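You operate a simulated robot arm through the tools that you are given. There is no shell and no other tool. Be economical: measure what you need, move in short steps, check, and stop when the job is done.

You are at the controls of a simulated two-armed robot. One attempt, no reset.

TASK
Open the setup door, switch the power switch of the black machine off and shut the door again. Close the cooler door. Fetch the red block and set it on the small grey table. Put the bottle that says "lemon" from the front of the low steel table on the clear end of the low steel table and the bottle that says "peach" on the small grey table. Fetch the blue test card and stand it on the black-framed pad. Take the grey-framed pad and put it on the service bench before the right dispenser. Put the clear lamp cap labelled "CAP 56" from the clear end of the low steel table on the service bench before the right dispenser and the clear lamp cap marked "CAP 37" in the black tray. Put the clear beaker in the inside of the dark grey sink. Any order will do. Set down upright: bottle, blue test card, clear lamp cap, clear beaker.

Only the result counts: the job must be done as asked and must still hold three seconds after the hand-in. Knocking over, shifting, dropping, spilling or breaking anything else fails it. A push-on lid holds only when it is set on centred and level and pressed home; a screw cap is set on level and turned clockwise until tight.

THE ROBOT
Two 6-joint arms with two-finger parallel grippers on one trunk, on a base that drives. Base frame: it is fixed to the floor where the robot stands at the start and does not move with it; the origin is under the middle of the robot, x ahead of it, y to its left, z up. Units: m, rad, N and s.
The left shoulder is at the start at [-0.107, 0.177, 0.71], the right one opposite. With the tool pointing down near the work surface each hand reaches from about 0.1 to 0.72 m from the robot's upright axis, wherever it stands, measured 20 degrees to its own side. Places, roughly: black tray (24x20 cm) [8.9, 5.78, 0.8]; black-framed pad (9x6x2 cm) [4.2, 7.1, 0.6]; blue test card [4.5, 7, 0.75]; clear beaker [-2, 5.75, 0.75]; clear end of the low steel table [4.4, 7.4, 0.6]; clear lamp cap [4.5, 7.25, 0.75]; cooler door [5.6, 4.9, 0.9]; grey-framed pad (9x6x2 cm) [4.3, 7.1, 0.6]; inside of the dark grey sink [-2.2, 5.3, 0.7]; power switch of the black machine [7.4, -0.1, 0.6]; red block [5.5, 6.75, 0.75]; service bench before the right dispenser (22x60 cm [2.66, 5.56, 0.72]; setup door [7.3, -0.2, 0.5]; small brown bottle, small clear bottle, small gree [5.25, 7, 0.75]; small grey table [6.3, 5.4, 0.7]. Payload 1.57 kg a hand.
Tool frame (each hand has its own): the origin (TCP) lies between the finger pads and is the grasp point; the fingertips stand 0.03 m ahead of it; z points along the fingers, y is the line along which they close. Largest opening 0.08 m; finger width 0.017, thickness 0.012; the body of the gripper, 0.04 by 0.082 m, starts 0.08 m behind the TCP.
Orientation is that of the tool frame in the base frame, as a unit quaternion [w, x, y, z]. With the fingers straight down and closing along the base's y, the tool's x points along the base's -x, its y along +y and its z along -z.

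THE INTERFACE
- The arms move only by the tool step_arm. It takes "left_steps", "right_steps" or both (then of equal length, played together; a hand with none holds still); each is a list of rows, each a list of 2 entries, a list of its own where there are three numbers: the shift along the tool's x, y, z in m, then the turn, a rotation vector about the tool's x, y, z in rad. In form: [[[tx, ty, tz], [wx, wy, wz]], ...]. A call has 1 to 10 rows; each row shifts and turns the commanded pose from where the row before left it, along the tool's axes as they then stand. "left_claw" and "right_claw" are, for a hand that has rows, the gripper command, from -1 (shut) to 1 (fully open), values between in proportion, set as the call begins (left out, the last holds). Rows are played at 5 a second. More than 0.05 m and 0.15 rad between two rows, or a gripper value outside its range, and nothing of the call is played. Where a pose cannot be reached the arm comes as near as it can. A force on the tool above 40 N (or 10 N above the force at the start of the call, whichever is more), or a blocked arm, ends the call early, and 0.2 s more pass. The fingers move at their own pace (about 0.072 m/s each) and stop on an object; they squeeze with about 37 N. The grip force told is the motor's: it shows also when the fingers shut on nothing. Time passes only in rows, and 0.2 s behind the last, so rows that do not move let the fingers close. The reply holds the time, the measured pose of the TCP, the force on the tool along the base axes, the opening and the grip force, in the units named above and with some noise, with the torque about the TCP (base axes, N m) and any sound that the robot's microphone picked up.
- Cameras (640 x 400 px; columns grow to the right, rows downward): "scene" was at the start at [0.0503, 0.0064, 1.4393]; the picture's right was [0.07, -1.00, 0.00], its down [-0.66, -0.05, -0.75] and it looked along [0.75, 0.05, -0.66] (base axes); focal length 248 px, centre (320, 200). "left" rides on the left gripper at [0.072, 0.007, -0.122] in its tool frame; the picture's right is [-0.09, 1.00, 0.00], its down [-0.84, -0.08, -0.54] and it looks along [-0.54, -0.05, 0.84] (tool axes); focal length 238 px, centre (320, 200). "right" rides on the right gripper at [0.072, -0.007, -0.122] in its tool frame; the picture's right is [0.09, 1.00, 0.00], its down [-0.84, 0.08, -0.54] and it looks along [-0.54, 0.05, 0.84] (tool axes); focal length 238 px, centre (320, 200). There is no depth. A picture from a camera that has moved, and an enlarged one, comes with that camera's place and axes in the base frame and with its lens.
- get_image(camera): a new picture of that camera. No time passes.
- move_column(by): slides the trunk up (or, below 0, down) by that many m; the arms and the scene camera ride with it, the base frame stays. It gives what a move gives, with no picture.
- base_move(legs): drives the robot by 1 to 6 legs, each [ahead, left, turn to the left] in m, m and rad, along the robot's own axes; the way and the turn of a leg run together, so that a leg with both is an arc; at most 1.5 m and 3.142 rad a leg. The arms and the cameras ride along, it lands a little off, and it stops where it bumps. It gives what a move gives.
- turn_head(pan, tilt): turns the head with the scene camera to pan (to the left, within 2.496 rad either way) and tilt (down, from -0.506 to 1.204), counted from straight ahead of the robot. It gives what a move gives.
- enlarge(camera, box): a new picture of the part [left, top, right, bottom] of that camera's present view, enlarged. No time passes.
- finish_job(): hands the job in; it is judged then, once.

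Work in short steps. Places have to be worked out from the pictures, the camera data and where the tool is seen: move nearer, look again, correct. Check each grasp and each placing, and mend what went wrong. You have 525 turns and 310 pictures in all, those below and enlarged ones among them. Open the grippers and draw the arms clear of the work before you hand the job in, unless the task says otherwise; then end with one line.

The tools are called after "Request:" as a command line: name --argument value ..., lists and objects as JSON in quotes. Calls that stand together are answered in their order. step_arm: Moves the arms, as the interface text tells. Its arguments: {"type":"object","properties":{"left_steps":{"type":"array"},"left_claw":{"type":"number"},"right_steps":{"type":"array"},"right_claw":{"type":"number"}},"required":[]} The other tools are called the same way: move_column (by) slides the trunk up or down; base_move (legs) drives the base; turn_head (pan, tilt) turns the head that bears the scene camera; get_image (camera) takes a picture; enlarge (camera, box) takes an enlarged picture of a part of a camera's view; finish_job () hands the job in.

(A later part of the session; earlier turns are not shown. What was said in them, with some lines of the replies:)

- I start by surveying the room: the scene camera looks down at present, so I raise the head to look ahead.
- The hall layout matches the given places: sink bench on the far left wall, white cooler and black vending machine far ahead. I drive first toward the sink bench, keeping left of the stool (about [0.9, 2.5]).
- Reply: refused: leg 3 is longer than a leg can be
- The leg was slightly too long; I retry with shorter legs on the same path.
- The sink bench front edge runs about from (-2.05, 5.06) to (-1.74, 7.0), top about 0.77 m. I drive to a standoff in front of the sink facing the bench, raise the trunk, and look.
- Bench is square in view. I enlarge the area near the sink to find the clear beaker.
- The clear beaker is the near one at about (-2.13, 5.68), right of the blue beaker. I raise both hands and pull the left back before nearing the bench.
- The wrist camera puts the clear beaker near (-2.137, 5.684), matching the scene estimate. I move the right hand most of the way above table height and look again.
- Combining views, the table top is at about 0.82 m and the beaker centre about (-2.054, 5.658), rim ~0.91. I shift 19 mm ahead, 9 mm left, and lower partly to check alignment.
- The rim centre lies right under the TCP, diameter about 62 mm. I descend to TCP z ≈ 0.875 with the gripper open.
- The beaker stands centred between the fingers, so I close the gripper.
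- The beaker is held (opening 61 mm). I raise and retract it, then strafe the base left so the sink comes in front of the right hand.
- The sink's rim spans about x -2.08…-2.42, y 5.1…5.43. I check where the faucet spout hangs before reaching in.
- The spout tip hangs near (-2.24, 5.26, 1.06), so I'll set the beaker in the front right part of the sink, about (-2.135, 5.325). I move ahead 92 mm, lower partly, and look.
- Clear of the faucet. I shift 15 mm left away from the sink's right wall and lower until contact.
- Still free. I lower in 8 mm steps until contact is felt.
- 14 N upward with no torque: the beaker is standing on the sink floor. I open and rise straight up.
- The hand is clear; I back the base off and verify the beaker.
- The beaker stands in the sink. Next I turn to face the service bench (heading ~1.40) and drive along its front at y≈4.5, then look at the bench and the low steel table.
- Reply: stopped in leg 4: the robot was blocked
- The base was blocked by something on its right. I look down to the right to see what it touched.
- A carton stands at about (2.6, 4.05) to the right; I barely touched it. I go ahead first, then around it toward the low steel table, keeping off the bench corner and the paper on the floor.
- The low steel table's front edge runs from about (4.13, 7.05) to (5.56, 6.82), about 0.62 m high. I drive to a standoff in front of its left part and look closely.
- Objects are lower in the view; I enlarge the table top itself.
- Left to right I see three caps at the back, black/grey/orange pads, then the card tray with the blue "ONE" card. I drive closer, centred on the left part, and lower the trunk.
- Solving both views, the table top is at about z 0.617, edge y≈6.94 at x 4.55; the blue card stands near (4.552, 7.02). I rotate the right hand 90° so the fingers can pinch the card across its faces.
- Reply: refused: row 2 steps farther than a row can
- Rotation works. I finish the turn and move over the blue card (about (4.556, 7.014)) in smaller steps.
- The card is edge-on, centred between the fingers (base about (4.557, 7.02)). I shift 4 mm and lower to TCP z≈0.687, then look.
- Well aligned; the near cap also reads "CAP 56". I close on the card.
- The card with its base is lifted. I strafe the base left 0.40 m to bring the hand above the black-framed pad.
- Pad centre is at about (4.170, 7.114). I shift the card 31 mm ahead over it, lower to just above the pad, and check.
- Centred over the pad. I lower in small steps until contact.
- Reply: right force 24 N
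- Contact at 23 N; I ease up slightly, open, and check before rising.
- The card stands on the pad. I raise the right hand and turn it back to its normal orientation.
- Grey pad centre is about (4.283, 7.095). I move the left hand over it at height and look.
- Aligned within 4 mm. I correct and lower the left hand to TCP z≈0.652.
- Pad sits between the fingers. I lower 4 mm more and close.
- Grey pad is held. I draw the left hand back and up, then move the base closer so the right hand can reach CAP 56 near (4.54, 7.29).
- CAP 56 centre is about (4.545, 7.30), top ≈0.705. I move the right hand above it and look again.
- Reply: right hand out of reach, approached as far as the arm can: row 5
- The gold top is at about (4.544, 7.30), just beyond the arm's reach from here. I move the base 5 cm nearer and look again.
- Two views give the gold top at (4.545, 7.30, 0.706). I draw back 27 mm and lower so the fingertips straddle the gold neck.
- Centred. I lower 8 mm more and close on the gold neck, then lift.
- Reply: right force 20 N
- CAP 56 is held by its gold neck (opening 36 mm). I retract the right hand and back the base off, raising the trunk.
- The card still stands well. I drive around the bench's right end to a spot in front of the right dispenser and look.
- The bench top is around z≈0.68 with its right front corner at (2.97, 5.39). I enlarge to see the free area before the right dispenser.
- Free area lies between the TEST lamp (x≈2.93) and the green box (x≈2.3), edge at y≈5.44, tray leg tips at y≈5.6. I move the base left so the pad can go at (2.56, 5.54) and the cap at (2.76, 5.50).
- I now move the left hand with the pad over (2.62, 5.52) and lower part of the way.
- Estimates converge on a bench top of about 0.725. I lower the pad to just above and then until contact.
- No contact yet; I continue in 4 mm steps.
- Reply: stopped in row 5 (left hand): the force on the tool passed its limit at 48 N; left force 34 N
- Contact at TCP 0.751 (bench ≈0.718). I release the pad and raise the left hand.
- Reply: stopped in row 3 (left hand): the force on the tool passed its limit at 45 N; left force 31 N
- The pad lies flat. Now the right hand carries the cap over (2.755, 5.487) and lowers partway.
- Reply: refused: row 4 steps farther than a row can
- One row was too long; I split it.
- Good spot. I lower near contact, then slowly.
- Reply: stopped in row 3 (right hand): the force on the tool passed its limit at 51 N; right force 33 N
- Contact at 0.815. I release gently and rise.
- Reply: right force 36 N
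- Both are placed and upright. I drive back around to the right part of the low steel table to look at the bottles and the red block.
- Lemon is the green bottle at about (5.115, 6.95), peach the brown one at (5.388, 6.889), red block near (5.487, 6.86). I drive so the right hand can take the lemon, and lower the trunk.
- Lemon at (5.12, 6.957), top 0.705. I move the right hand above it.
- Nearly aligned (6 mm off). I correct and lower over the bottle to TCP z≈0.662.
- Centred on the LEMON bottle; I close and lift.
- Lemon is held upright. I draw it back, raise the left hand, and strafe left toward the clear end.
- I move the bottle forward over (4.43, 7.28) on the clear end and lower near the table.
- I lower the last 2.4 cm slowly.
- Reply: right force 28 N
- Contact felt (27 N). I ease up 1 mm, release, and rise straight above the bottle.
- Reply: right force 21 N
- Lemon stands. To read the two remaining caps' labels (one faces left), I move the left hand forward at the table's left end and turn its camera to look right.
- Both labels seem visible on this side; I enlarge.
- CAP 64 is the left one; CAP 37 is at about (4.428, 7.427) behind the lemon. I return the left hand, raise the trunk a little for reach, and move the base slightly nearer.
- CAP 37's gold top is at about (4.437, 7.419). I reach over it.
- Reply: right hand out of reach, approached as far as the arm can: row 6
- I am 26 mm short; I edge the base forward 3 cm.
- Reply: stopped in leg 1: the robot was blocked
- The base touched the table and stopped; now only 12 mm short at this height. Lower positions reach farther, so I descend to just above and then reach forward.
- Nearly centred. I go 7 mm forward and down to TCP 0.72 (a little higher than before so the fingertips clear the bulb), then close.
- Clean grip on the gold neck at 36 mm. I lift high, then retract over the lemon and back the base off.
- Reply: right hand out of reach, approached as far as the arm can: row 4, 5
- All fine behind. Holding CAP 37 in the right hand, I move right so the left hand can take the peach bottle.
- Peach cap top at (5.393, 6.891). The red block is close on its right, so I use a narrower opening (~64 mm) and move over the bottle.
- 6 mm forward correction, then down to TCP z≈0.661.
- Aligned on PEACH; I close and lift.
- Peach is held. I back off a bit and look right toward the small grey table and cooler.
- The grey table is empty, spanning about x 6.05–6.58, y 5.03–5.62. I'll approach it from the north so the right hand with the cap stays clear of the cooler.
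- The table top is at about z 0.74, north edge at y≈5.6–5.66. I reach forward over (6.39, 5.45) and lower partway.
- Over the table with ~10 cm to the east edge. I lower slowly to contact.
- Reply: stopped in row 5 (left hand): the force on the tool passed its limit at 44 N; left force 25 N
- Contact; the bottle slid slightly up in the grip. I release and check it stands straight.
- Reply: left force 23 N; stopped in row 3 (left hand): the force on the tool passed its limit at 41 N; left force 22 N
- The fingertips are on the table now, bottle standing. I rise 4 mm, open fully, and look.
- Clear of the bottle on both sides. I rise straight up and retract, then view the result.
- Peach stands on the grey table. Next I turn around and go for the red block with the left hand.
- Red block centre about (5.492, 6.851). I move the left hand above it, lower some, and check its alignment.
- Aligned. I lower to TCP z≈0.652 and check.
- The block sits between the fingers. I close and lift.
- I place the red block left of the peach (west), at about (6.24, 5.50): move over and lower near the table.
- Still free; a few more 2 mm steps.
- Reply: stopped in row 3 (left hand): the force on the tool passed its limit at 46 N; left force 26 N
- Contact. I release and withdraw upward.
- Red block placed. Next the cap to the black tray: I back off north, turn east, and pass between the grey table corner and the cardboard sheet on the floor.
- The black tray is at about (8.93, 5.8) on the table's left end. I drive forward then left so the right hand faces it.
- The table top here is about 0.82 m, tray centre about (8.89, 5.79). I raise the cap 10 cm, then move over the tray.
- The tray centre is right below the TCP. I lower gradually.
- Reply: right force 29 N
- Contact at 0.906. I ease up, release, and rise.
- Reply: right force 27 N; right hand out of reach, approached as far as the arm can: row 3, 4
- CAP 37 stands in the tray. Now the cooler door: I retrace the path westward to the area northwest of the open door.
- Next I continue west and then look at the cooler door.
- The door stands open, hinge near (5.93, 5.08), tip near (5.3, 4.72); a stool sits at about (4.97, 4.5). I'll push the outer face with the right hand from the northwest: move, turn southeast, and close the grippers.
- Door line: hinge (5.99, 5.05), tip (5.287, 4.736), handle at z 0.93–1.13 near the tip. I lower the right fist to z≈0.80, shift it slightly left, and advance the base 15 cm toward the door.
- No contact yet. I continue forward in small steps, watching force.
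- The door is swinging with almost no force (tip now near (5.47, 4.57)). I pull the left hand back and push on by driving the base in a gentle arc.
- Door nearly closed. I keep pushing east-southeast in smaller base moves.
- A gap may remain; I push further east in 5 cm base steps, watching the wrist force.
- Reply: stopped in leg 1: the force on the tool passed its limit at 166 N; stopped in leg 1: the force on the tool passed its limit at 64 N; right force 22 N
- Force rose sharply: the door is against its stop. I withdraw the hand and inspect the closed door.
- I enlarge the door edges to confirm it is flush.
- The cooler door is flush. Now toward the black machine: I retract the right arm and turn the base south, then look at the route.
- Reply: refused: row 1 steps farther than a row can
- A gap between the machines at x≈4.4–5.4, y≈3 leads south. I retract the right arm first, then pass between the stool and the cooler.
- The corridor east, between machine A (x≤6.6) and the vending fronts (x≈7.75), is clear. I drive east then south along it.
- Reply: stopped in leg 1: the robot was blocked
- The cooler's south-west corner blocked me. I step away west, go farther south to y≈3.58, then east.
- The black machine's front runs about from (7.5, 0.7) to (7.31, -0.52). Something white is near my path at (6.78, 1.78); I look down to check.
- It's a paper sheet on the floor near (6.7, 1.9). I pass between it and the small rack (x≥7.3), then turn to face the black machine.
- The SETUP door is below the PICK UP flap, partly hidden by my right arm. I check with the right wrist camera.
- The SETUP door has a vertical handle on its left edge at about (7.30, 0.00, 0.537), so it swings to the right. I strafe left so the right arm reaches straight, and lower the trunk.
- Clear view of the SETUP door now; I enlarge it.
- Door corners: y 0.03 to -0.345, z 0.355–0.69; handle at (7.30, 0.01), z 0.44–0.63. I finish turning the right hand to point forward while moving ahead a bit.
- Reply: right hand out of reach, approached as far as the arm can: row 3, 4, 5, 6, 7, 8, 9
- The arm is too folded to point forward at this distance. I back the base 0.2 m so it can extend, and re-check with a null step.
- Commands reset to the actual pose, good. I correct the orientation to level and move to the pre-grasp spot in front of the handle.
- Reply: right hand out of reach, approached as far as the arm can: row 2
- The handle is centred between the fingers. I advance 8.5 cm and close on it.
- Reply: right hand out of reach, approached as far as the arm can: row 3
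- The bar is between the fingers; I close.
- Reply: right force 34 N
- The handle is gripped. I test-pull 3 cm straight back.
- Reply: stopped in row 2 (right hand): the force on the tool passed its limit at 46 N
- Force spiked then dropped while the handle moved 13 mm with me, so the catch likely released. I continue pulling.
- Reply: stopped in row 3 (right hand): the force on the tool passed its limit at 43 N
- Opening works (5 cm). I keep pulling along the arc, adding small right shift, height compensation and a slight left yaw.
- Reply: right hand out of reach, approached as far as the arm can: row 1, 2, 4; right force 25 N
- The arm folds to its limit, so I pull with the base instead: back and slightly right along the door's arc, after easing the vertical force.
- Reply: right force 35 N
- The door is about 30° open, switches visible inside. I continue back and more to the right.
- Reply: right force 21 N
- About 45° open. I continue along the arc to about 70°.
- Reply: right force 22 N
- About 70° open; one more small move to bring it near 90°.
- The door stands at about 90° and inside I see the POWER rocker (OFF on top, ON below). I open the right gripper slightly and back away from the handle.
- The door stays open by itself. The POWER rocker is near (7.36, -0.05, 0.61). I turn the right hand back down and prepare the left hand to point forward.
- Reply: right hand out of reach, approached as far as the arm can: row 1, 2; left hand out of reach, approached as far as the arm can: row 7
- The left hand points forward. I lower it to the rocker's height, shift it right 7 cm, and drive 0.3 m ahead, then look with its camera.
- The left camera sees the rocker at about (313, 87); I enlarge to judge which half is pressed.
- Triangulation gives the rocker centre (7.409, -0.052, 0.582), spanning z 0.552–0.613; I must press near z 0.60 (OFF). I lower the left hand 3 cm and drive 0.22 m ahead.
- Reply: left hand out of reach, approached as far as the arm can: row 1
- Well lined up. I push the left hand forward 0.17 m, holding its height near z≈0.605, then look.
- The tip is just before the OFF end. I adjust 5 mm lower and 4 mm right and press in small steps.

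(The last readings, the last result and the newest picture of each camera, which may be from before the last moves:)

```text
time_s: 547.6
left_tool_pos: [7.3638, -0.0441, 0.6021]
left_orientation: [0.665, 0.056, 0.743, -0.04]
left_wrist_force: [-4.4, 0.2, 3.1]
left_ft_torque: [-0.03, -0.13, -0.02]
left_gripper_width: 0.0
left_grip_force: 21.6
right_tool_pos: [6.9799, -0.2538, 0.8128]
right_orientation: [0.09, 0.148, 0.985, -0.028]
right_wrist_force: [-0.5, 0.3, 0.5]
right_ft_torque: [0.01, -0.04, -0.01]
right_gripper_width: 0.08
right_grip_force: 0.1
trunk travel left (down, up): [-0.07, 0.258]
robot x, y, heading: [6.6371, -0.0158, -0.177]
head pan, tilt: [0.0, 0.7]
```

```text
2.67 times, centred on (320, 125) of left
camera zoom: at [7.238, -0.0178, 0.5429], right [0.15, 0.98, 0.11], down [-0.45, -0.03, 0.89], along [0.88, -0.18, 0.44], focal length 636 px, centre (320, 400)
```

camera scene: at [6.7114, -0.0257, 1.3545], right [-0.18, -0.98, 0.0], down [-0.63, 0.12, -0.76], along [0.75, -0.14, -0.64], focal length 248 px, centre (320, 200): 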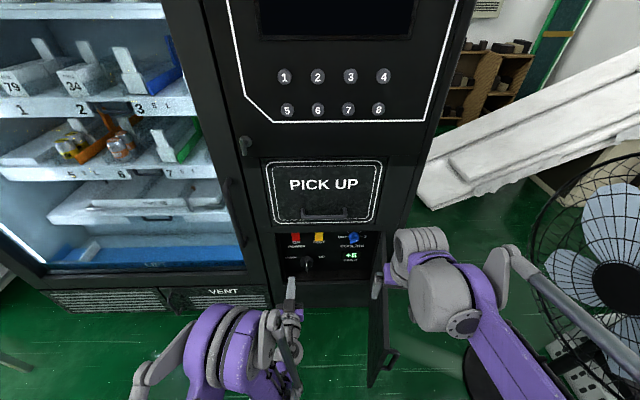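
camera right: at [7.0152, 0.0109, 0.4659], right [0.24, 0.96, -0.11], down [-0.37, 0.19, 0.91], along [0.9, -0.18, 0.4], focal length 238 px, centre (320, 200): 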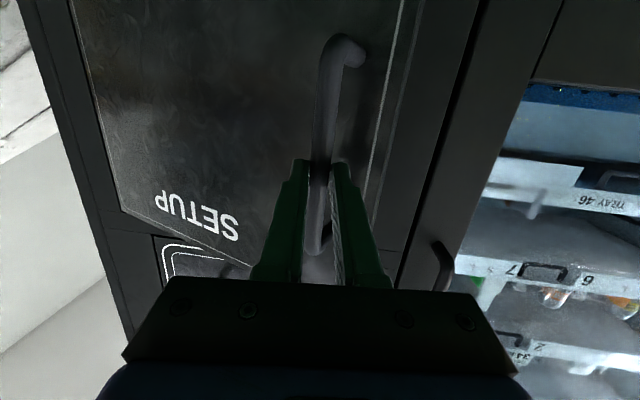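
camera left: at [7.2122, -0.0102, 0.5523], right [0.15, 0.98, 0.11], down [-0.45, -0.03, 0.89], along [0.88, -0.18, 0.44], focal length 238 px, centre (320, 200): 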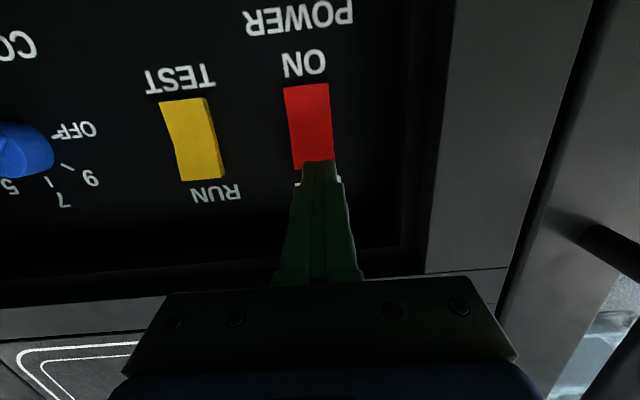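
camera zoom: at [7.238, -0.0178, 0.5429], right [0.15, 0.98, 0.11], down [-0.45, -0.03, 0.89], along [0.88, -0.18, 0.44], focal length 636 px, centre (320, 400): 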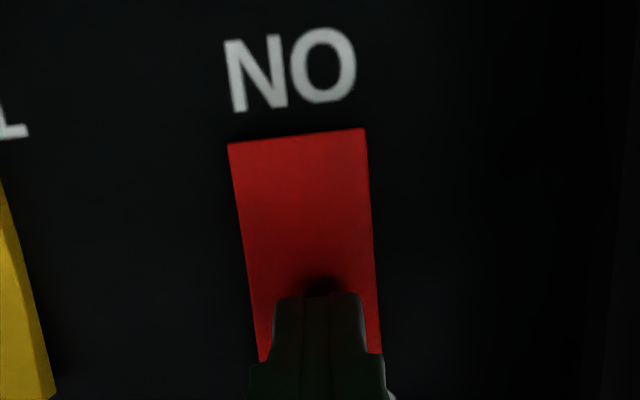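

Contact begins (4 N). I press further in small steps, listening for a click.

Request:
step_arm --left_steps '[[[0, 0, 0.004], [0, 0, 0]], [[0, 0, 0.004], [0, 0, 0]], [[0, 0, 0.004], [0, 0, 0]]]'

Request:
enlarge --camera "left" --box '[240, 50, 400, 200]'

```text
time_s: 548.3
left_tool_pos: [7.3691, -0.0451, 0.5999]
left_orientation: [0.666, 0.057, 0.743, -0.041]
left_wrist_force: [-10.6, 1.3, 7.3]
left_ft_torque: [-0.03, -0.09, -0.04]
left_gripper_width: 0.0001
left_grip_force: 21.7
right_tool_pos: [6.9778, -0.2537, 0.8126]
right_orientation: [0.091, 0.148, 0.984, -0.028]
right_wrist_force: [-0.2, -0.5, -0.3]
right_ft_torque: [-0.01, -0.01, 0.0]
right_gripper_width: 0.0798
right_grip_force: 0.0
trunk travel left (down, up): [-0.07, 0.258]
robot x, y, heading: [6.633, -0.012, -0.179]
head pan, tilt: [0.0, 0.7]
stopped in row 3 (left hand): the force on the tool passed its limit at 50 N (the readings are from after the stop); the commanded pose is now the measured one
```

```text
2.67 times, centred on (320, 125) of left
camera zoom: at [7.2423, -0.0186, 0.542], right [0.15, 0.98, 0.11], down [-0.45, -0.03, 0.89], along [0.88, -0.18, 0.44], focal length 636 px, centre (320, 400)
```

zoom: 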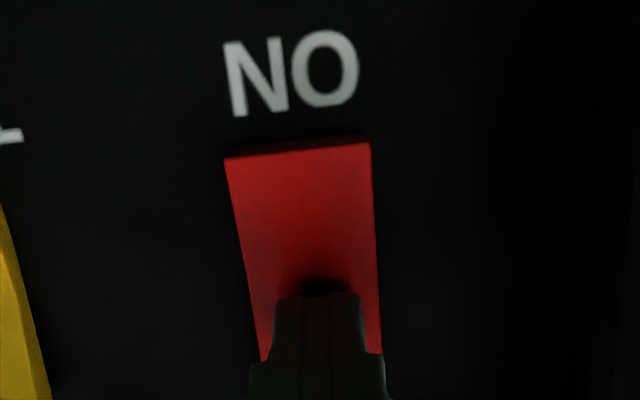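

The rocker has tilted: its ON end stands out now. I back off and check that it stays OFF.

Request:
step_arm --left_steps '[[[0, 0, -0.03], [0, 0, 0]], [[0, 0, -0.04], [0, 0, 0]], [[0.005, 0, -0.045], [0, 0, 0]], [[0.005, 0, -0.045], [0, 0, 0]]]'

Request:
get_image --camera "left"

Request:
enlarge --camera "left" --box '[230, 50, 370, 170]'

Request:
enlarge --camera "scene" --box '[260, 210, 380, 290]'

```text
time_s: 549.3
left_tool_pos: [7.2107, -0.0193, 0.6082]
left_orientation: [0.665, 0.057, 0.744, -0.041]
left_wrist_force: [-0.7, -0.5, -0.4]
left_ft_torque: [-0.02, 0.02, 0.0]
left_gripper_width: 0.0001
left_grip_force: 21.3
right_tool_pos: [6.9785, -0.2543, 0.8114]
right_orientation: [0.09, 0.147, 0.985, -0.028]
right_wrist_force: [-0.3, -0.3, -0.1]
right_ft_torque: [-0.03, 0.01, -0.04]
right_gripper_width: 0.0801
right_grip_force: 0.1
trunk travel left (down, up): [-0.07, 0.258]
robot x, y, heading: [6.6397, -0.0142, -0.179]
head pan, tilt: [0.0, 0.7]
```

```text
134 pictures are left
camera left: at [7.0844, 0.0079, 0.5504], right [0.15, 0.98, 0.11], down [-0.45, -0.03, 0.89], along [0.88, -0.18, 0.44], focal length 238 px, centre (320, 200)
```

left: 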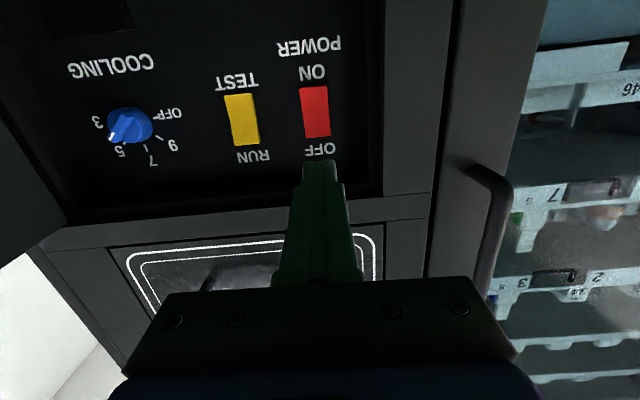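

```text
3.33 times, centred on (300, 110) of left
camera zoom: at [7.0844, 0.0079, 0.5504], right [0.15, 0.98, 0.11], down [-0.45, -0.03, 0.89], along [0.88, -0.18, 0.44], focal length 794 px, centre (387, 500)
```

zoom: 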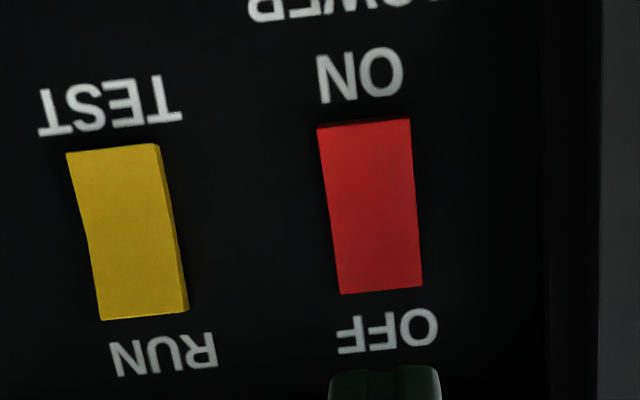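

```text
5.00 times, centred on (320, 250) of scene
camera zoom: at [6.7099, -0.0254, 1.3545], right [-0.18, -0.98, 0.0], down [-0.63, 0.11, -0.77], along [0.75, -0.14, -0.64], focal length 1242 px, centre (320, -50)
```

zoom: 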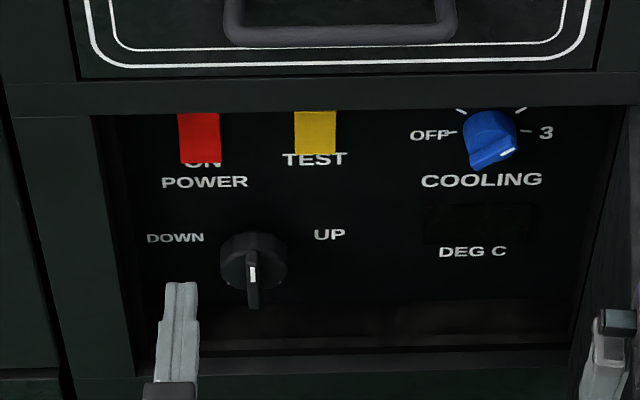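

The display went dark and the rocker stays on OFF: power is off. Now to close the door: I back the base 0.22 m, retract the left hand, and level the right hand.

Request:
base_move --legs '[[-0.22, 0, 0]]'

Request:
step_arm --right_steps '[[[0, 0, 0], [-0.02, 0.092, -0.058]], [[0, 0, 0], [-0.02, 0.092, -0.058]], [[0, -0.04, 0.0], [0, 0, 0]], [[0, -0.04, 0.02], [0, 0, 0]], [[0, -0.04, 0.02], [0, 0, 0]], [[0, -0.04, 0.02], [0, 0, 0]], [[0, -0.03, 0.04], [0, 0, 0]], [[0, 0, 0.04], [0, 0, 0]], [[0, 0, 0.04], [0, 0, 0]]]' --right_claw -1

Request:
get_image --camera "scene"

```text
time_s: 551.0
left_tool_pos: [6.9917, 0.0211, 0.6082]
left_orientation: [0.665, 0.057, 0.743, -0.042]
left_wrist_force: [-0.3, -0.6, -0.3]
left_ft_torque: [-0.01, 0.02, 0.0]
left_gripper_width: 0.0001
left_grip_force: 21.4
right_tool_pos: [6.7589, -0.2145, 0.8114]
right_orientation: [0.09, 0.148, 0.984, -0.028]
right_wrist_force: [-0.6, -0.4, -0.3]
right_ft_torque: [-0.02, -0.04, -0.01]
right_gripper_width: 0.0801
right_grip_force: 0.0
trunk travel left (down, up): [-0.07, 0.258]
robot x, y, heading: [6.4154, 0.0233, -0.184]
head pan, tilt: [0.0, 0.7]
```

```text
time_s: 553.0
left_tool_pos: [6.9923, 0.0214, 0.6075]
left_orientation: [0.665, 0.057, 0.744, -0.041]
left_wrist_force: [0.3, 0.4, -0.3]
left_ft_torque: [0.03, 0.0, 0.03]
left_gripper_width: 0.0
left_grip_force: 21.3
right_tool_pos: [6.7272, -0.4018, 0.6315]
right_orientation: [0.0, 0.091, 0.996, 0.0]
right_wrist_force: [0.2, 0.2, -1.1]
right_ft_torque: [-0.01, -0.02, -0.02]
right_gripper_width: 0.0
right_grip_force: 21.0
trunk travel left (down, up): [-0.07, 0.258]
robot x, y, heading: [6.419, 0.0274, -0.179]
head pan, tilt: [0.0, 0.7]
```

```text
131 pictures are left
camera scene: at [6.4916, 0.014, 1.3544], right [-0.18, -0.98, 0.0], down [-0.63, 0.12, -0.76], along [0.75, -0.14, -0.64], focal length 248 px, centre (320, 200)
```

scene: 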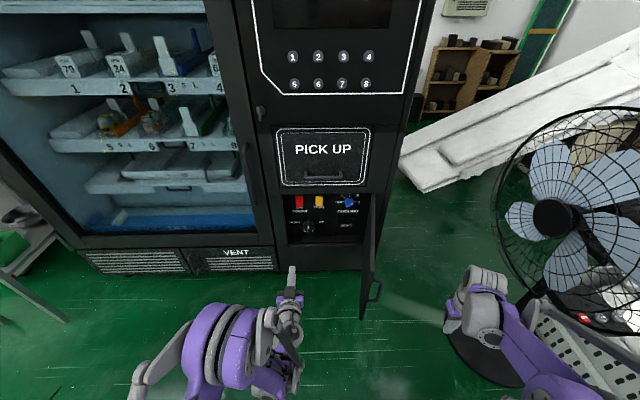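

I raise the left hand out of the way and move the right fist forward along the south side of the door.

Request:
step_arm --left_steps '[[[-0.05, 0, 0], [0, 0, 0]], [[-0.05, 0, 0], [0, 0, 0]], [[-0.05, 0, 0], [0, 0, 0]], [[-0.05, 0, 0], [0, 0, 0]], [[-0.05, 0, -0.0], [0, 0, 0]], [[-0.03, 0.03, -0.02], [0, 0, 0]]]' --right_steps '[[[-0.04, -0.01, 0.01], [0, 0, 0]], [[-0.04, -0.01, 0.01], [0, 0, 0]], [[-0.04, 0, 0.01], [0, 0, 0]], [[-0.04, 0, 0.01], [0, 0, 0]], [[-0.04, 0, 0.01], [0, 0, 0]], [[-0.02, 0, 0.01], [0, 0, 0]]]'

Request:
get_image --camera "scene"

```text
time_s: 554.4
left_tool_pos: [7.007, 0.0465, 0.8902]
left_orientation: [0.665, 0.057, 0.744, -0.042]
left_wrist_force: [-0.4, -0.4, -0.1]
left_ft_torque: [0.0, 0.01, 0.01]
left_gripper_width: 0.0
left_grip_force: 21.6
right_tool_pos: [6.9395, -0.4583, 0.57]
right_orientation: [0.001, 0.09, 0.996, 0.0]
right_wrist_force: [0.0, -0.3, 0.0]
right_ft_torque: [0.02, 0.0, -0.02]
right_gripper_width: 0.0
right_grip_force: 21.3
trunk travel left (down, up): [-0.07, 0.258]
robot x, y, heading: [6.4172, 0.0267, -0.179]
head pan, tilt: [0.0, 0.7]
```

```text
130 pictures are left
camera scene: at [6.4908, 0.0147, 1.3545], right [-0.18, -0.98, 0.0], down [-0.63, 0.11, -0.77], along [0.75, -0.14, -0.64], focal length 248 px, centre (320, 200)
```

scene: 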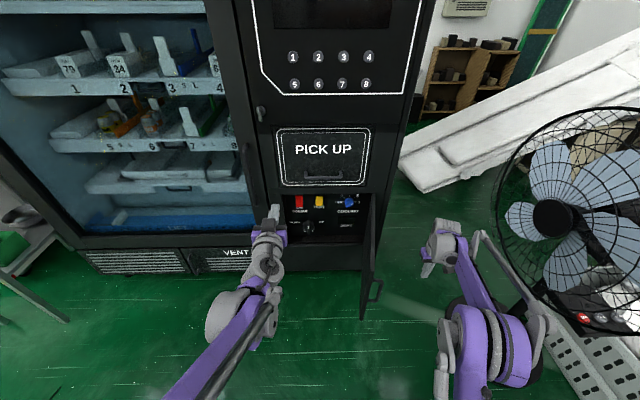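

The fist is south of the door. I sweep it left along the door's closing arc.

Request:
step_arm --right_steps '[[[0, 0.04, 0], [0, 0, 0]], [[0, 0.04, 0], [0, 0, 0]], [[-0.005, 0.039, 0], [0, 0, 0]], [[0, 0.036, 0], [0, 0, 0]], [[0, 0.035, 0], [0, 0, 0]], [[0, 0.035, 0], [0, 0, 0]], [[-0.018, 0.035, 0], [0, 0, 0]]]'

Request:
get_image --camera "scene"

```text
time_s: 556.0
left_tool_pos: [7.0088, 0.046, 0.8895]
left_orientation: [0.665, 0.057, 0.744, -0.041]
left_wrist_force: [-0.2, 0.2, 0.3]
left_ft_torque: [0.0, -0.03, -0.03]
left_gripper_width: 0.0
left_grip_force: 21.6
right_tool_pos: [7.0084, -0.2101, 0.5712]
right_orientation: [0.001, 0.091, 0.996, 0.0]
right_wrist_force: [0.4, 0.5, 0.4]
right_ft_torque: [0.0, 0.01, -0.02]
right_gripper_width: 0.0
right_grip_force: 20.9
trunk travel left (down, up): [-0.07, 0.258]
robot x, y, heading: [6.4171, 0.0266, -0.176]
head pan, tilt: [0.0, 0.7]
```

```text
129 pictures are left
camera scene: at [6.4917, 0.0145, 1.3544], right [-0.18, -0.98, 0.0], down [-0.63, 0.11, -0.76], along [0.75, -0.14, -0.64], focal length 248 px, centre (320, 200)
```

scene: 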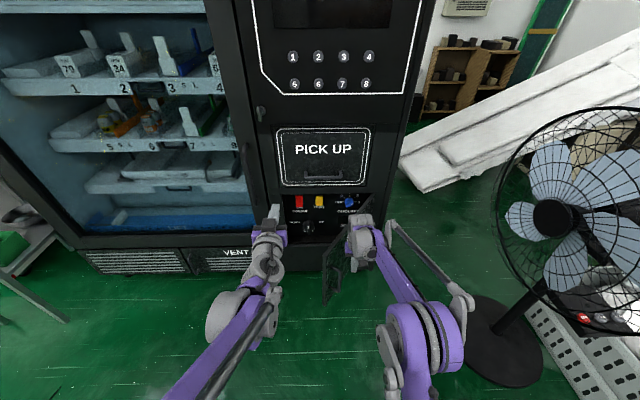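

The door is swinging. I continue along the arc.

Request:
step_arm --right_steps '[[[-0.01, 0.034, 0], [0, 0, 0]], [[-0.01, 0.034, 0], [0, 0, 0]], [[-0.034, 0.03, 0], [0, 0, 0]], [[-0.034, 0.03, 0], [0, 0, 0]], [[-0.033, 0.02, 0], [0, 0, 0]], [[-0.033, 0.015, 0], [0, 0, 0]]]'

Request:
get_image --camera "scene"

```text
time_s: 557.4
left_tool_pos: [7.0081, 0.0472, 0.8903]
left_orientation: [0.665, 0.057, 0.743, -0.042]
left_wrist_force: [-0.4, 0.6, 0.1]
left_ft_torque: [-0.01, 0.01, 0.02]
left_gripper_width: 0.0
left_grip_force: 21.0
right_tool_pos: [7.0753, -0.1114, 0.5689]
right_orientation: [0.001, 0.091, 0.996, 0.0]
right_wrist_force: [0.1, 0.1, -0.4]
right_ft_torque: [-0.01, 0.0, 0.0]
right_gripper_width: 0.0
right_grip_force: 21.6
right hand out of reach, approached as far as the arm can: row 3, 4, 5, 6
trunk travel left (down, up): [-0.07, 0.258]
robot x, y, heading: [6.4211, 0.0285, -0.18]
head pan, tilt: [0.0, 0.7]
```

```text
128 pictures are left
camera scene: at [6.4912, 0.0143, 1.3545], right [-0.18, -0.98, 0.0], down [-0.63, 0.12, -0.76], along [0.75, -0.14, -0.64], focal length 248 px, centre (320, 200)
```

scene: 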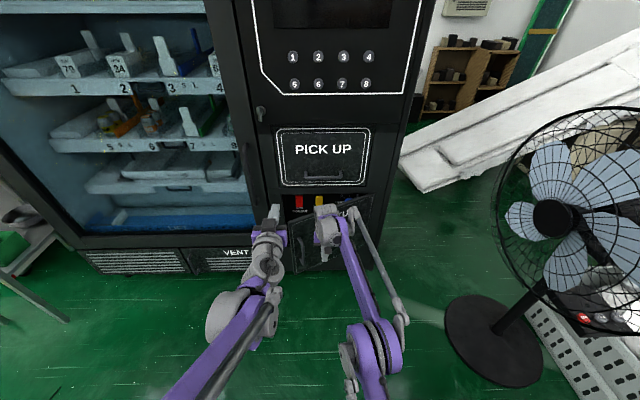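

Arm reach is used up; I push on with the base (after drawing the left hand back).

Request:
step_arm --left_steps '[[[0, 0, -0.04], [0, 0, 0]], [[0, 0, -0.04], [0, 0, 0]]]'

Request:
base_move --legs '[[0.07, 0.055, 0]]'

Request:
base_move --legs '[[0.05, 0.03, 0]]'

Request:
get_image --camera "scene"

```text
time_s: 558.0
left_tool_pos: [6.9272, 0.0565, 0.8994]
left_orientation: [0.665, 0.057, 0.743, -0.042]
left_wrist_force: [-0.5, 0.2, -0.4]
left_ft_torque: [0.01, -0.01, -0.01]
left_gripper_width: 0.0002
left_grip_force: 21.0
right_tool_pos: [7.0755, -0.1109, 0.5691]
right_orientation: [0.002, 0.092, 0.996, 0.0]
right_wrist_force: [0.2, -0.7, -0.4]
right_ft_torque: [0.02, 0.02, 0.0]
right_gripper_width: 0.0002
right_grip_force: 20.9
trunk travel left (down, up): [-0.07, 0.258]
robot x, y, heading: [6.4201, 0.0265, -0.179]
head pan, tilt: [0.0, 0.7]
```

```text
time_s: 559.1
left_tool_pos: [7.0073, 0.0969, 0.9001]
left_orientation: [0.664, 0.058, 0.744, -0.042]
left_wrist_force: [0.1, 0.8, -0.2]
left_ft_torque: [0.03, -0.01, 0.01]
left_gripper_width: 0.0
left_grip_force: 21.5
right_tool_pos: [7.153, -0.0703, 0.5697]
right_orientation: [-0.001, 0.091, 0.996, 0.0]
right_wrist_force: [-0.5, 0.5, -0.6]
right_ft_torque: [0.0, 0.02, -0.02]
right_gripper_width: 0.0001
right_grip_force: 21.6
trunk travel left (down, up): [-0.07, 0.258]
robot x, y, heading: [6.4913, 0.068, -0.177]
head pan, tilt: [0.0, 0.7]
```

```text
time_s: 560.1
left_tool_pos: [7.0602, 0.1167, 0.8978]
left_orientation: [0.664, 0.058, 0.744, -0.042]
left_wrist_force: [-0.1, -0.1, -0.2]
left_ft_torque: [-0.03, 0.0, 0.0]
left_gripper_width: 0.0
left_grip_force: 21.4
right_tool_pos: [7.2083, -0.0497, 0.568]
right_orientation: [0.001, 0.091, 0.996, 0.0]
right_wrist_force: [0.1, 0.6, 0.0]
right_ft_torque: [0.0, 0.02, 0.0]
right_gripper_width: 0.0002
right_grip_force: 21.2
trunk travel left (down, up): [-0.07, 0.258]
robot x, y, heading: [6.5498, 0.0872, -0.18]
head pan, tilt: [0.0, 0.7]
```

```text
127 pictures are left
camera scene: at [6.6245, 0.0763, 1.3544], right [-0.18, -0.98, 0.0], down [-0.63, 0.12, -0.76], along [0.75, -0.14, -0.64], focal length 248 px, centre (320, 200)
```

scene: 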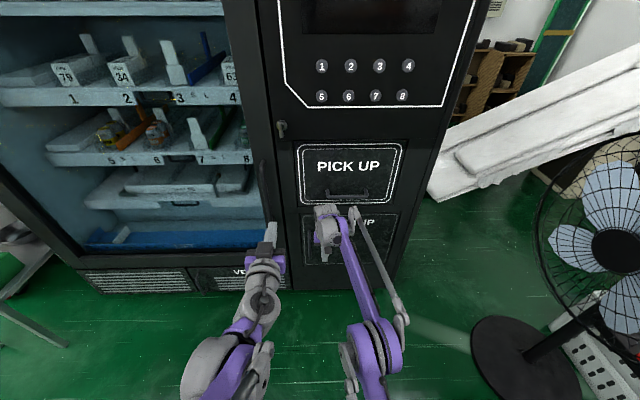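

Nearly closed; I push straight ahead in small steps until the stop.

Request:
base_move --legs '[[0.04, 0.005, 0]]'

Request:
base_move --legs '[[0.03, 0, 0]]'

Request:
enlarge --camera "scene" --box '[260, 120, 440, 300]'

```text
time_s: 561.0
left_tool_pos: [7.0998, 0.1153, 0.8986]
left_orientation: [0.665, 0.058, 0.744, -0.043]
left_wrist_force: [1.1, 0.4, 0.3]
left_ft_torque: [-0.01, -0.02, -0.04]
left_gripper_width: 0.0
left_grip_force: 21.1
right_tool_pos: [7.248, -0.0519, 0.5673]
right_orientation: [0.001, 0.09, 0.996, 0.0]
right_wrist_force: [1.0, 0.2, -0.2]
right_ft_torque: [0.02, 0.03, 0.0]
right_gripper_width: 0.0001
right_grip_force: 21.1
trunk travel left (down, up): [-0.07, 0.258]
robot x, y, heading: [6.5906, 0.0881, -0.184]
head pan, tilt: [0.0, 0.7]
```

```text
time_s: 561.8
left_tool_pos: [7.1199, 0.115, 0.9034]
left_orientation: [0.668, 0.055, 0.741, -0.042]
left_wrist_force: [-0.3, 0.6, 0.5]
left_ft_torque: [0.02, -0.01, 0.0]
left_gripper_width: 0.0
left_grip_force: 20.9
right_tool_pos: [7.27, -0.0428, 0.5756]
right_orientation: [0.005, 0.084, 0.996, -0.001]
right_wrist_force: [1.1, -0.1, -0.1]
right_ft_torque: [0.0, -0.01, 0.01]
right_gripper_width: 0.0002
right_grip_force: 21.1
trunk travel left (down, up): [-0.07, 0.258]
robot x, y, heading: [6.6172, 0.0812, -0.18]
head pan, tilt: [0.0, 0.7]
```

```text
2.22 times, centred on (350, 210) of scene
camera zoom: at [6.6798, 0.0757, 1.3551], right [-0.18, -0.98, 0.0], down [-0.63, 0.11, -0.77], along [0.76, -0.14, -0.64], focal length 552 px, centre (253, 178)
```

zoom: 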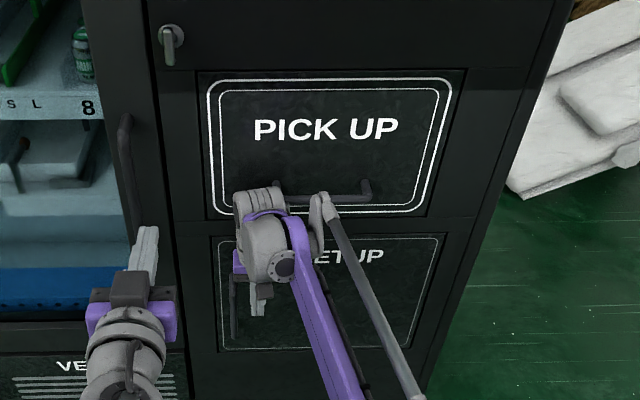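

It looks shut, and my wrist is getting close to the PICK UP handle. I back off and inspect.

Request:
base_move --legs '[[-0.25, 0, 0]]'

Request:
step_arm --right_steps '[[[0.05, 0, 0], [0, 0, 0]], [[0.05, -0.0, 0], [0, 0, 0]], [[0.04, -0.03, 0], [0, 0, 0]], [[0.0, -0.05, 0], [0, 0, 0]], [[0.0, -0.05, 0], [0, 0, 0]]]'

Request:
get_image --camera "scene"

Request:
enlarge --camera "scene" --box '[250, 100, 430, 270]'

```text
time_s: 563.6
left_tool_pos: [6.8845, 0.1536, 0.8999]
left_orientation: [0.665, 0.059, 0.744, -0.043]
left_wrist_force: [-0.3, 0.6, -0.3]
left_ft_torque: [0.02, -0.02, -0.04]
left_gripper_width: 0.0
left_grip_force: 21.1
right_tool_pos: [7.0316, -0.0035, 0.5691]
right_orientation: [0.001, 0.087, 0.996, 0.001]
right_wrist_force: [0.2, 1.1, 0.1]
right_ft_torque: [-0.01, -0.02, -0.01]
right_gripper_width: 0.0
right_grip_force: 21.8
trunk travel left (down, up): [-0.07, 0.258]
robot x, y, heading: [6.3752, 0.1251, -0.183]
head pan, tilt: [0.0, 0.7]
```

```text
time_s: 564.8
left_tool_pos: [6.8834, 0.1524, 0.8983]
left_orientation: [0.665, 0.059, 0.743, -0.042]
left_wrist_force: [-0.4, -0.5, -0.1]
left_ft_torque: [-0.01, 0.0, 0.01]
left_gripper_width: 0.0002
left_grip_force: 21.9
right_tool_pos: [6.8696, -0.1064, 0.5703]
right_orientation: [0.001, 0.087, 0.996, 0.002]
right_wrist_force: [1.0, 0.7, -0.6]
right_ft_torque: [0.01, 0.01, 0.0]
right_gripper_width: 0.0002
right_grip_force: 21.5
trunk travel left (down, up): [-0.07, 0.258]
robot x, y, heading: [6.3738, 0.1261, -0.183]
head pan, tilt: [0.0, 0.7]
```

```text
125 pictures are left
camera scene: at [6.4476, 0.1131, 1.3545], right [-0.18, -0.98, 0.0], down [-0.63, 0.12, -0.77], along [0.75, -0.14, -0.64], focal length 248 px, centre (320, 200)
```

scene: 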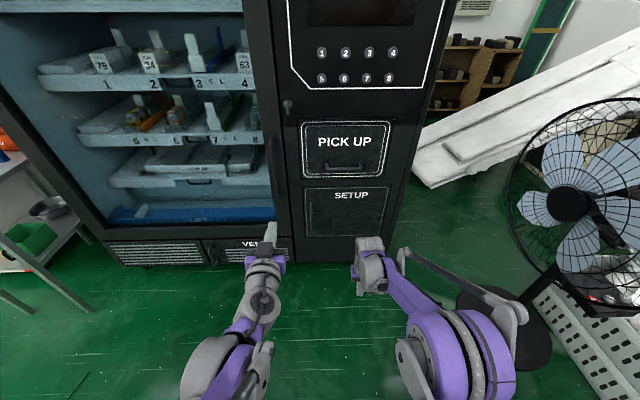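

```text
2.35 times, centred on (340, 185) of scene
camera zoom: at [6.4476, 0.1131, 1.3545], right [-0.18, -0.98, 0.0], down [-0.63, 0.12, -0.77], along [0.75, -0.14, -0.64], focal length 585 px, centre (273, 235)
```

zoom: 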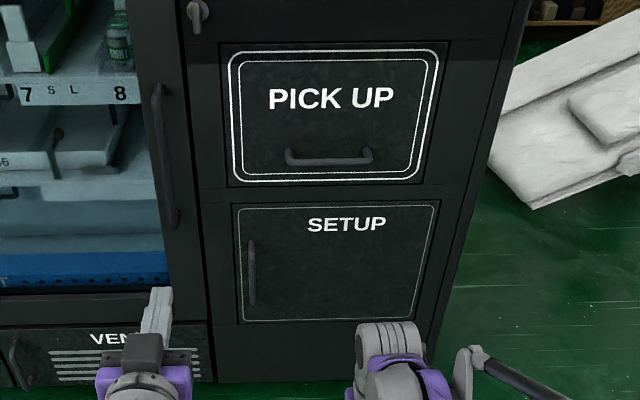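

It appears shut; I zoom closely on its free edge to check for any residual gap.

Request:
enlarge --camera "scene" --box '[296, 180, 346, 245]'

Request:
enlarge --camera "scene" --box '[340, 170, 410, 245]'

Request:
get_image --camera "right"

```text
6.15 times, centred on (321, 212) of scene
camera zoom: at [6.4476, 0.1131, 1.3545], right [-0.18, -0.98, 0.0], down [-0.63, 0.12, -0.77], along [0.75, -0.14, -0.64], focal length 1529 px, centre (314, 123)
```

zoom: 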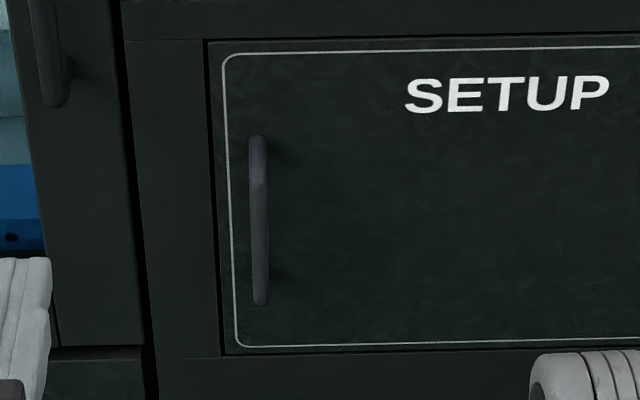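

```text
5.33 times, centred on (375, 208) of scene
camera zoom: at [6.4476, 0.1131, 1.3545], right [-0.18, -0.98, 0.0], down [-0.63, 0.12, -0.77], along [0.75, -0.14, -0.64], focal length 1325 px, centre (27, 160)
```

zoom: 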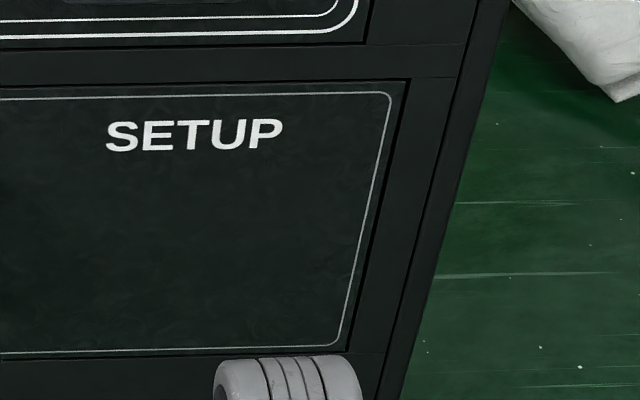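

```text
121 pictures are left
camera right: at [6.798, -0.1005, 0.691], right [0.08, 1.0, 0.0], down [0.84, -0.07, 0.54], along [0.54, -0.04, -0.84], focal length 238 px, centre (320, 200)
```

right: 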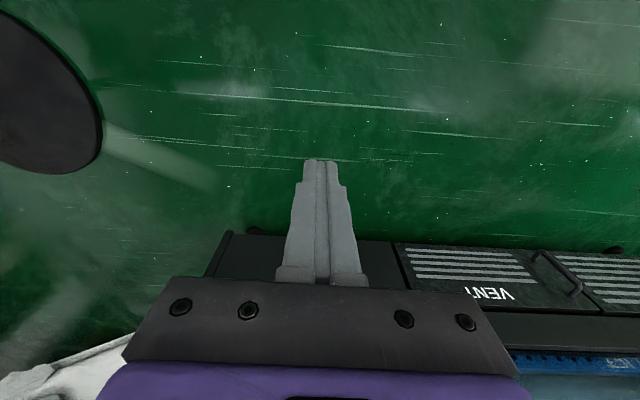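

Gaps are uniform and flush. To be certain it is latched, I'll press it gently with the left fist beside the handle: extend and lower the left hand first.

Request:
step_arm --left_steps '[[[0, -0.02, 0.045], [0, 0, 0]], [[0, -0.02, 0.045], [0, 0, 0]], [[0, -0.02, 0.045], [0, 0, 0]], [[0.045, -0.015, 0], [0, 0, 0]], [[0.045, -0.015, 0], [0, 0, 0]], [[0.045, -0.015, 0], [0, 0, 0]], [[0.045, -0.015, 0], [0, 0, 0]], [[0.045, 0, 0], [0, 0, 0]], [[0.045, 0, 0], [0, 0, 0]], [[0.045, 0, 0], [0, 0, 0]]]'

Request:
get_image --camera "left"

```text
time_s: 567.0
left_tool_pos: [6.9641, 0.0243, 0.5697]
left_orientation: [0.665, 0.059, 0.743, -0.043]
left_wrist_force: [-0.7, 0.4, 0.0]
left_ft_torque: [-0.02, 0.03, -0.01]
left_gripper_width: 0.0002
left_grip_force: 20.9
right_tool_pos: [6.8704, -0.1062, 0.5698]
right_orientation: [0.001, 0.086, 0.996, 0.002]
right_wrist_force: [-0.2, -0.1, -0.3]
right_ft_torque: [-0.02, 0.0, 0.0]
right_gripper_width: 0.0
right_grip_force: 21.2
trunk travel left (down, up): [-0.07, 0.258]
robot x, y, heading: [6.3729, 0.1283, -0.185]
head pan, tilt: [0.0, 0.7]
```

```text
120 pictures are left
camera left: at [6.8387, 0.0507, 0.5108], right [0.16, 0.98, 0.11], down [-0.45, -0.02, 0.89], along [0.88, -0.19, 0.44], focal length 238 px, centre (320, 200)
```

left: 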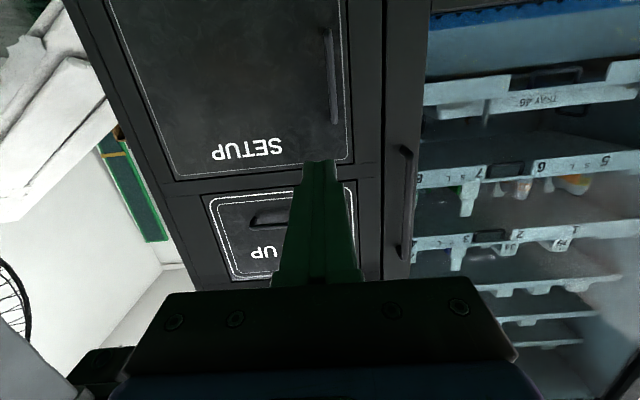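

The fist is aligned 5 cm right of the handle. I drive 0.25 m ahead and then press with the arm until resistance.

Request:
base_move --legs '[[0.25, 0, 0]]'

Request:
step_arm --left_steps '[[[0, 0, 0.03], [0, 0, 0]], [[0, 0, 0.02], [0, 0, 0]], [[0, 0, 0.01], [0, 0, 0]], [[0, 0, 0.01], [0, 0, 0]], [[0, 0, 0.01], [0, 0, 0]], [[0, 0, 0.01], [0, 0, 0]], [[0, 0, 0.01], [0, 0, 0]]]'

```text
time_s: 568.8
left_tool_pos: [7.2102, -0.0204, 0.5711]
left_orientation: [0.664, 0.058, 0.744, -0.042]
left_wrist_force: [0.6, -0.6, 0.5]
left_ft_torque: [0.01, 0.02, 0.02]
left_gripper_width: 0.0
left_grip_force: 21.6
right_tool_pos: [7.1137, -0.1512, 0.5698]
right_orientation: [-0.001, 0.086, 0.996, 0.002]
right_wrist_force: [0.5, -0.2, 0.6]
right_ft_torque: [-0.01, 0.03, 0.02]
right_gripper_width: 0.0003
right_grip_force: 21.2
trunk travel left (down, up): [-0.07, 0.258]
robot x, y, heading: [6.6164, 0.0801, -0.181]
head pan, tilt: [0.0, 0.7]
```

```text
time_s: 570.4
left_tool_pos: [7.3045, -0.0359, 0.5585]
left_orientation: [0.665, 0.059, 0.744, -0.044]
left_wrist_force: [-40.8, 10.3, -10.2]
left_ft_torque: [0.19, 0.11, 0.06]
left_gripper_width: 0.0
left_grip_force: 21.2
right_tool_pos: [7.1125, -0.15, 0.5695]
right_orientation: [0.001, 0.086, 0.996, 0.003]
right_wrist_force: [-0.3, 0.6, 0.3]
right_ft_torque: [-0.02, 0.0, -0.01]
right_gripper_width: 0.0
right_grip_force: 21.3
trunk travel left (down, up): [-0.07, 0.258]
robot x, y, heading: [6.616, 0.0801, -0.186]
head pan, tilt: [0.0, 0.7]
```

Firm resistance of 40 N at the closed position: the door is shut. I retract, back off, and take a last look.

Request:
step_arm --left_steps '[[[0, 0, -0.04], [0, 0, 0]], [[0, 0, -0.045], [0, 0, 0]], [[0, 0, -0.045], [0, 0, 0]]]'

Request:
base_move --legs '[[-0.45, 0, 0]]'

Request:
step_arm --left_steps '[[[-0.04, 0.02, 0], [0, 0, 0]], [[-0.04, 0.02, 0], [0, 0, 0]], [[0, 0, 0], [0, 0, 0]]]' --right_steps '[[[0, 0, -0.03], [0, 0, 0]], [[0, 0, -0.03], [0, 0, 0]], [[0, 0, 0], [0, 0, 0]]]' --left_claw 1 --right_claw 1

Request:
get_image --camera "scene"

Request:
enlarge --camera "scene" --box '[240, 80, 420, 240]'

```text
time_s: 571.2
left_tool_pos: [7.1788, -0.0139, 0.5742]
left_orientation: [0.665, 0.059, 0.743, -0.043]
left_wrist_force: [-0.8, -0.6, 0.4]
left_ft_torque: [-0.03, -0.01, -0.03]
left_gripper_width: 0.0
left_grip_force: 20.9
right_tool_pos: [7.1136, -0.1503, 0.5694]
right_orientation: [0.001, 0.085, 0.996, 0.002]
right_wrist_force: [0.1, -0.4, -0.9]
right_ft_torque: [0.0, 0.02, 0.01]
right_gripper_width: 0.0
right_grip_force: 21.2
trunk travel left (down, up): [-0.07, 0.258]
robot x, y, heading: [6.6189, 0.0807, -0.186]
head pan, tilt: [0.0, 0.7]
```

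```text
time_s: 573.9
left_tool_pos: [6.7374, 0.0713, 0.573]
left_orientation: [0.666, 0.054, 0.743, -0.039]
left_wrist_force: [0.1, -0.3, 0.3]
left_ft_torque: [0.0, 0.0, -0.01]
left_gripper_width: 0.0001
left_grip_force: 21.1
right_tool_pos: [6.6749, -0.0654, 0.5682]
right_orientation: [0.002, 0.08, 0.997, 0.002]
right_wrist_force: [0.6, -0.4, 0.4]
right_ft_torque: [-0.05, 0.01, 0.01]
right_gripper_width: 0.0
right_grip_force: 21.0
trunk travel left (down, up): [-0.07, 0.258]
robot x, y, heading: [6.1749, 0.1584, -0.17]
head pan, tilt: [0.0, 0.7]
```

```text
time_s: 574.7
left_tool_pos: [6.7524, 0.1093, 0.6553]
left_orientation: [0.665, 0.054, 0.743, -0.039]
left_wrist_force: [0.5, -0.4, 0.8]
left_ft_torque: [-0.02, 0.0, 0.0]
left_gripper_width: 0.0802
left_grip_force: 0.0
right_tool_pos: [6.676, -0.0648, 0.6307]
right_orientation: [0.0, 0.079, 0.997, 0.002]
right_wrist_force: [0.2, -0.4, -0.2]
right_ft_torque: [0.03, 0.02, -0.02]
right_gripper_width: 0.08
right_grip_force: 0.0
trunk travel left (down, up): [-0.07, 0.258]
robot x, y, heading: [6.1756, 0.1552, -0.173]
head pan, tilt: [0.0, 0.7]
```

```text
119 pictures are left
camera scene: at [6.2502, 0.1481, 1.3544], right [-0.17, -0.99, 0.0], down [-0.63, 0.11, -0.76], along [0.75, -0.13, -0.64], focal length 248 px, centre (320, 200)
```

scene: 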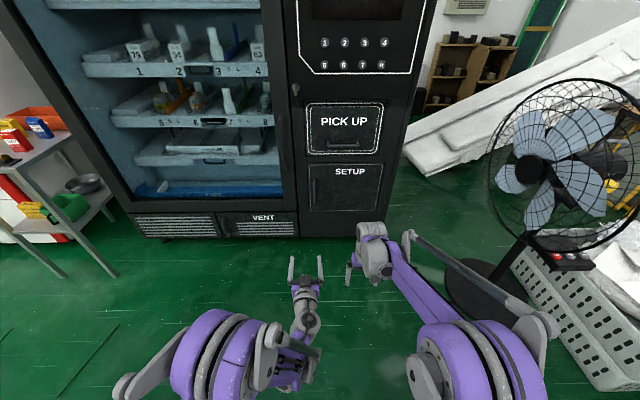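

```text
2.50 times, centred on (330, 160) of scene
camera zoom: at [6.2502, 0.1481, 1.3544], right [-0.17, -0.99, 0.0], down [-0.63, 0.11, -0.76], along [0.75, -0.13, -0.64], focal length 621 px, centre (295, 300)
```

zoom: 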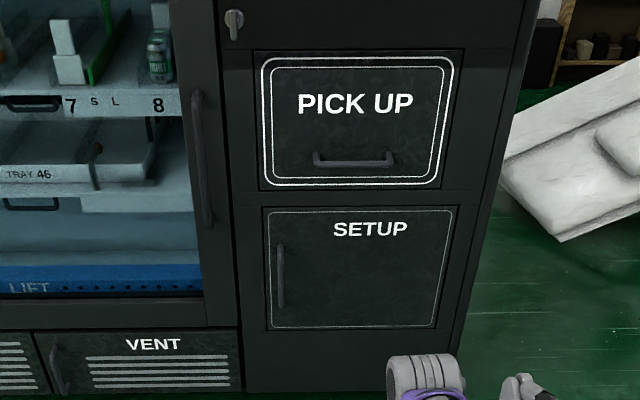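

The door is shut, power is off, grippers are open and the arms are clear; every other item was checked when it was placed. I hand the job in.

Request:
finish_job

```text
The job is handed in.
```

The job is handed in with every item on the list done and checked by camera when it was placed; while driving, the base stopped against a floor carton, the low steel table and the cooler corner, and I did not see any of them shift.
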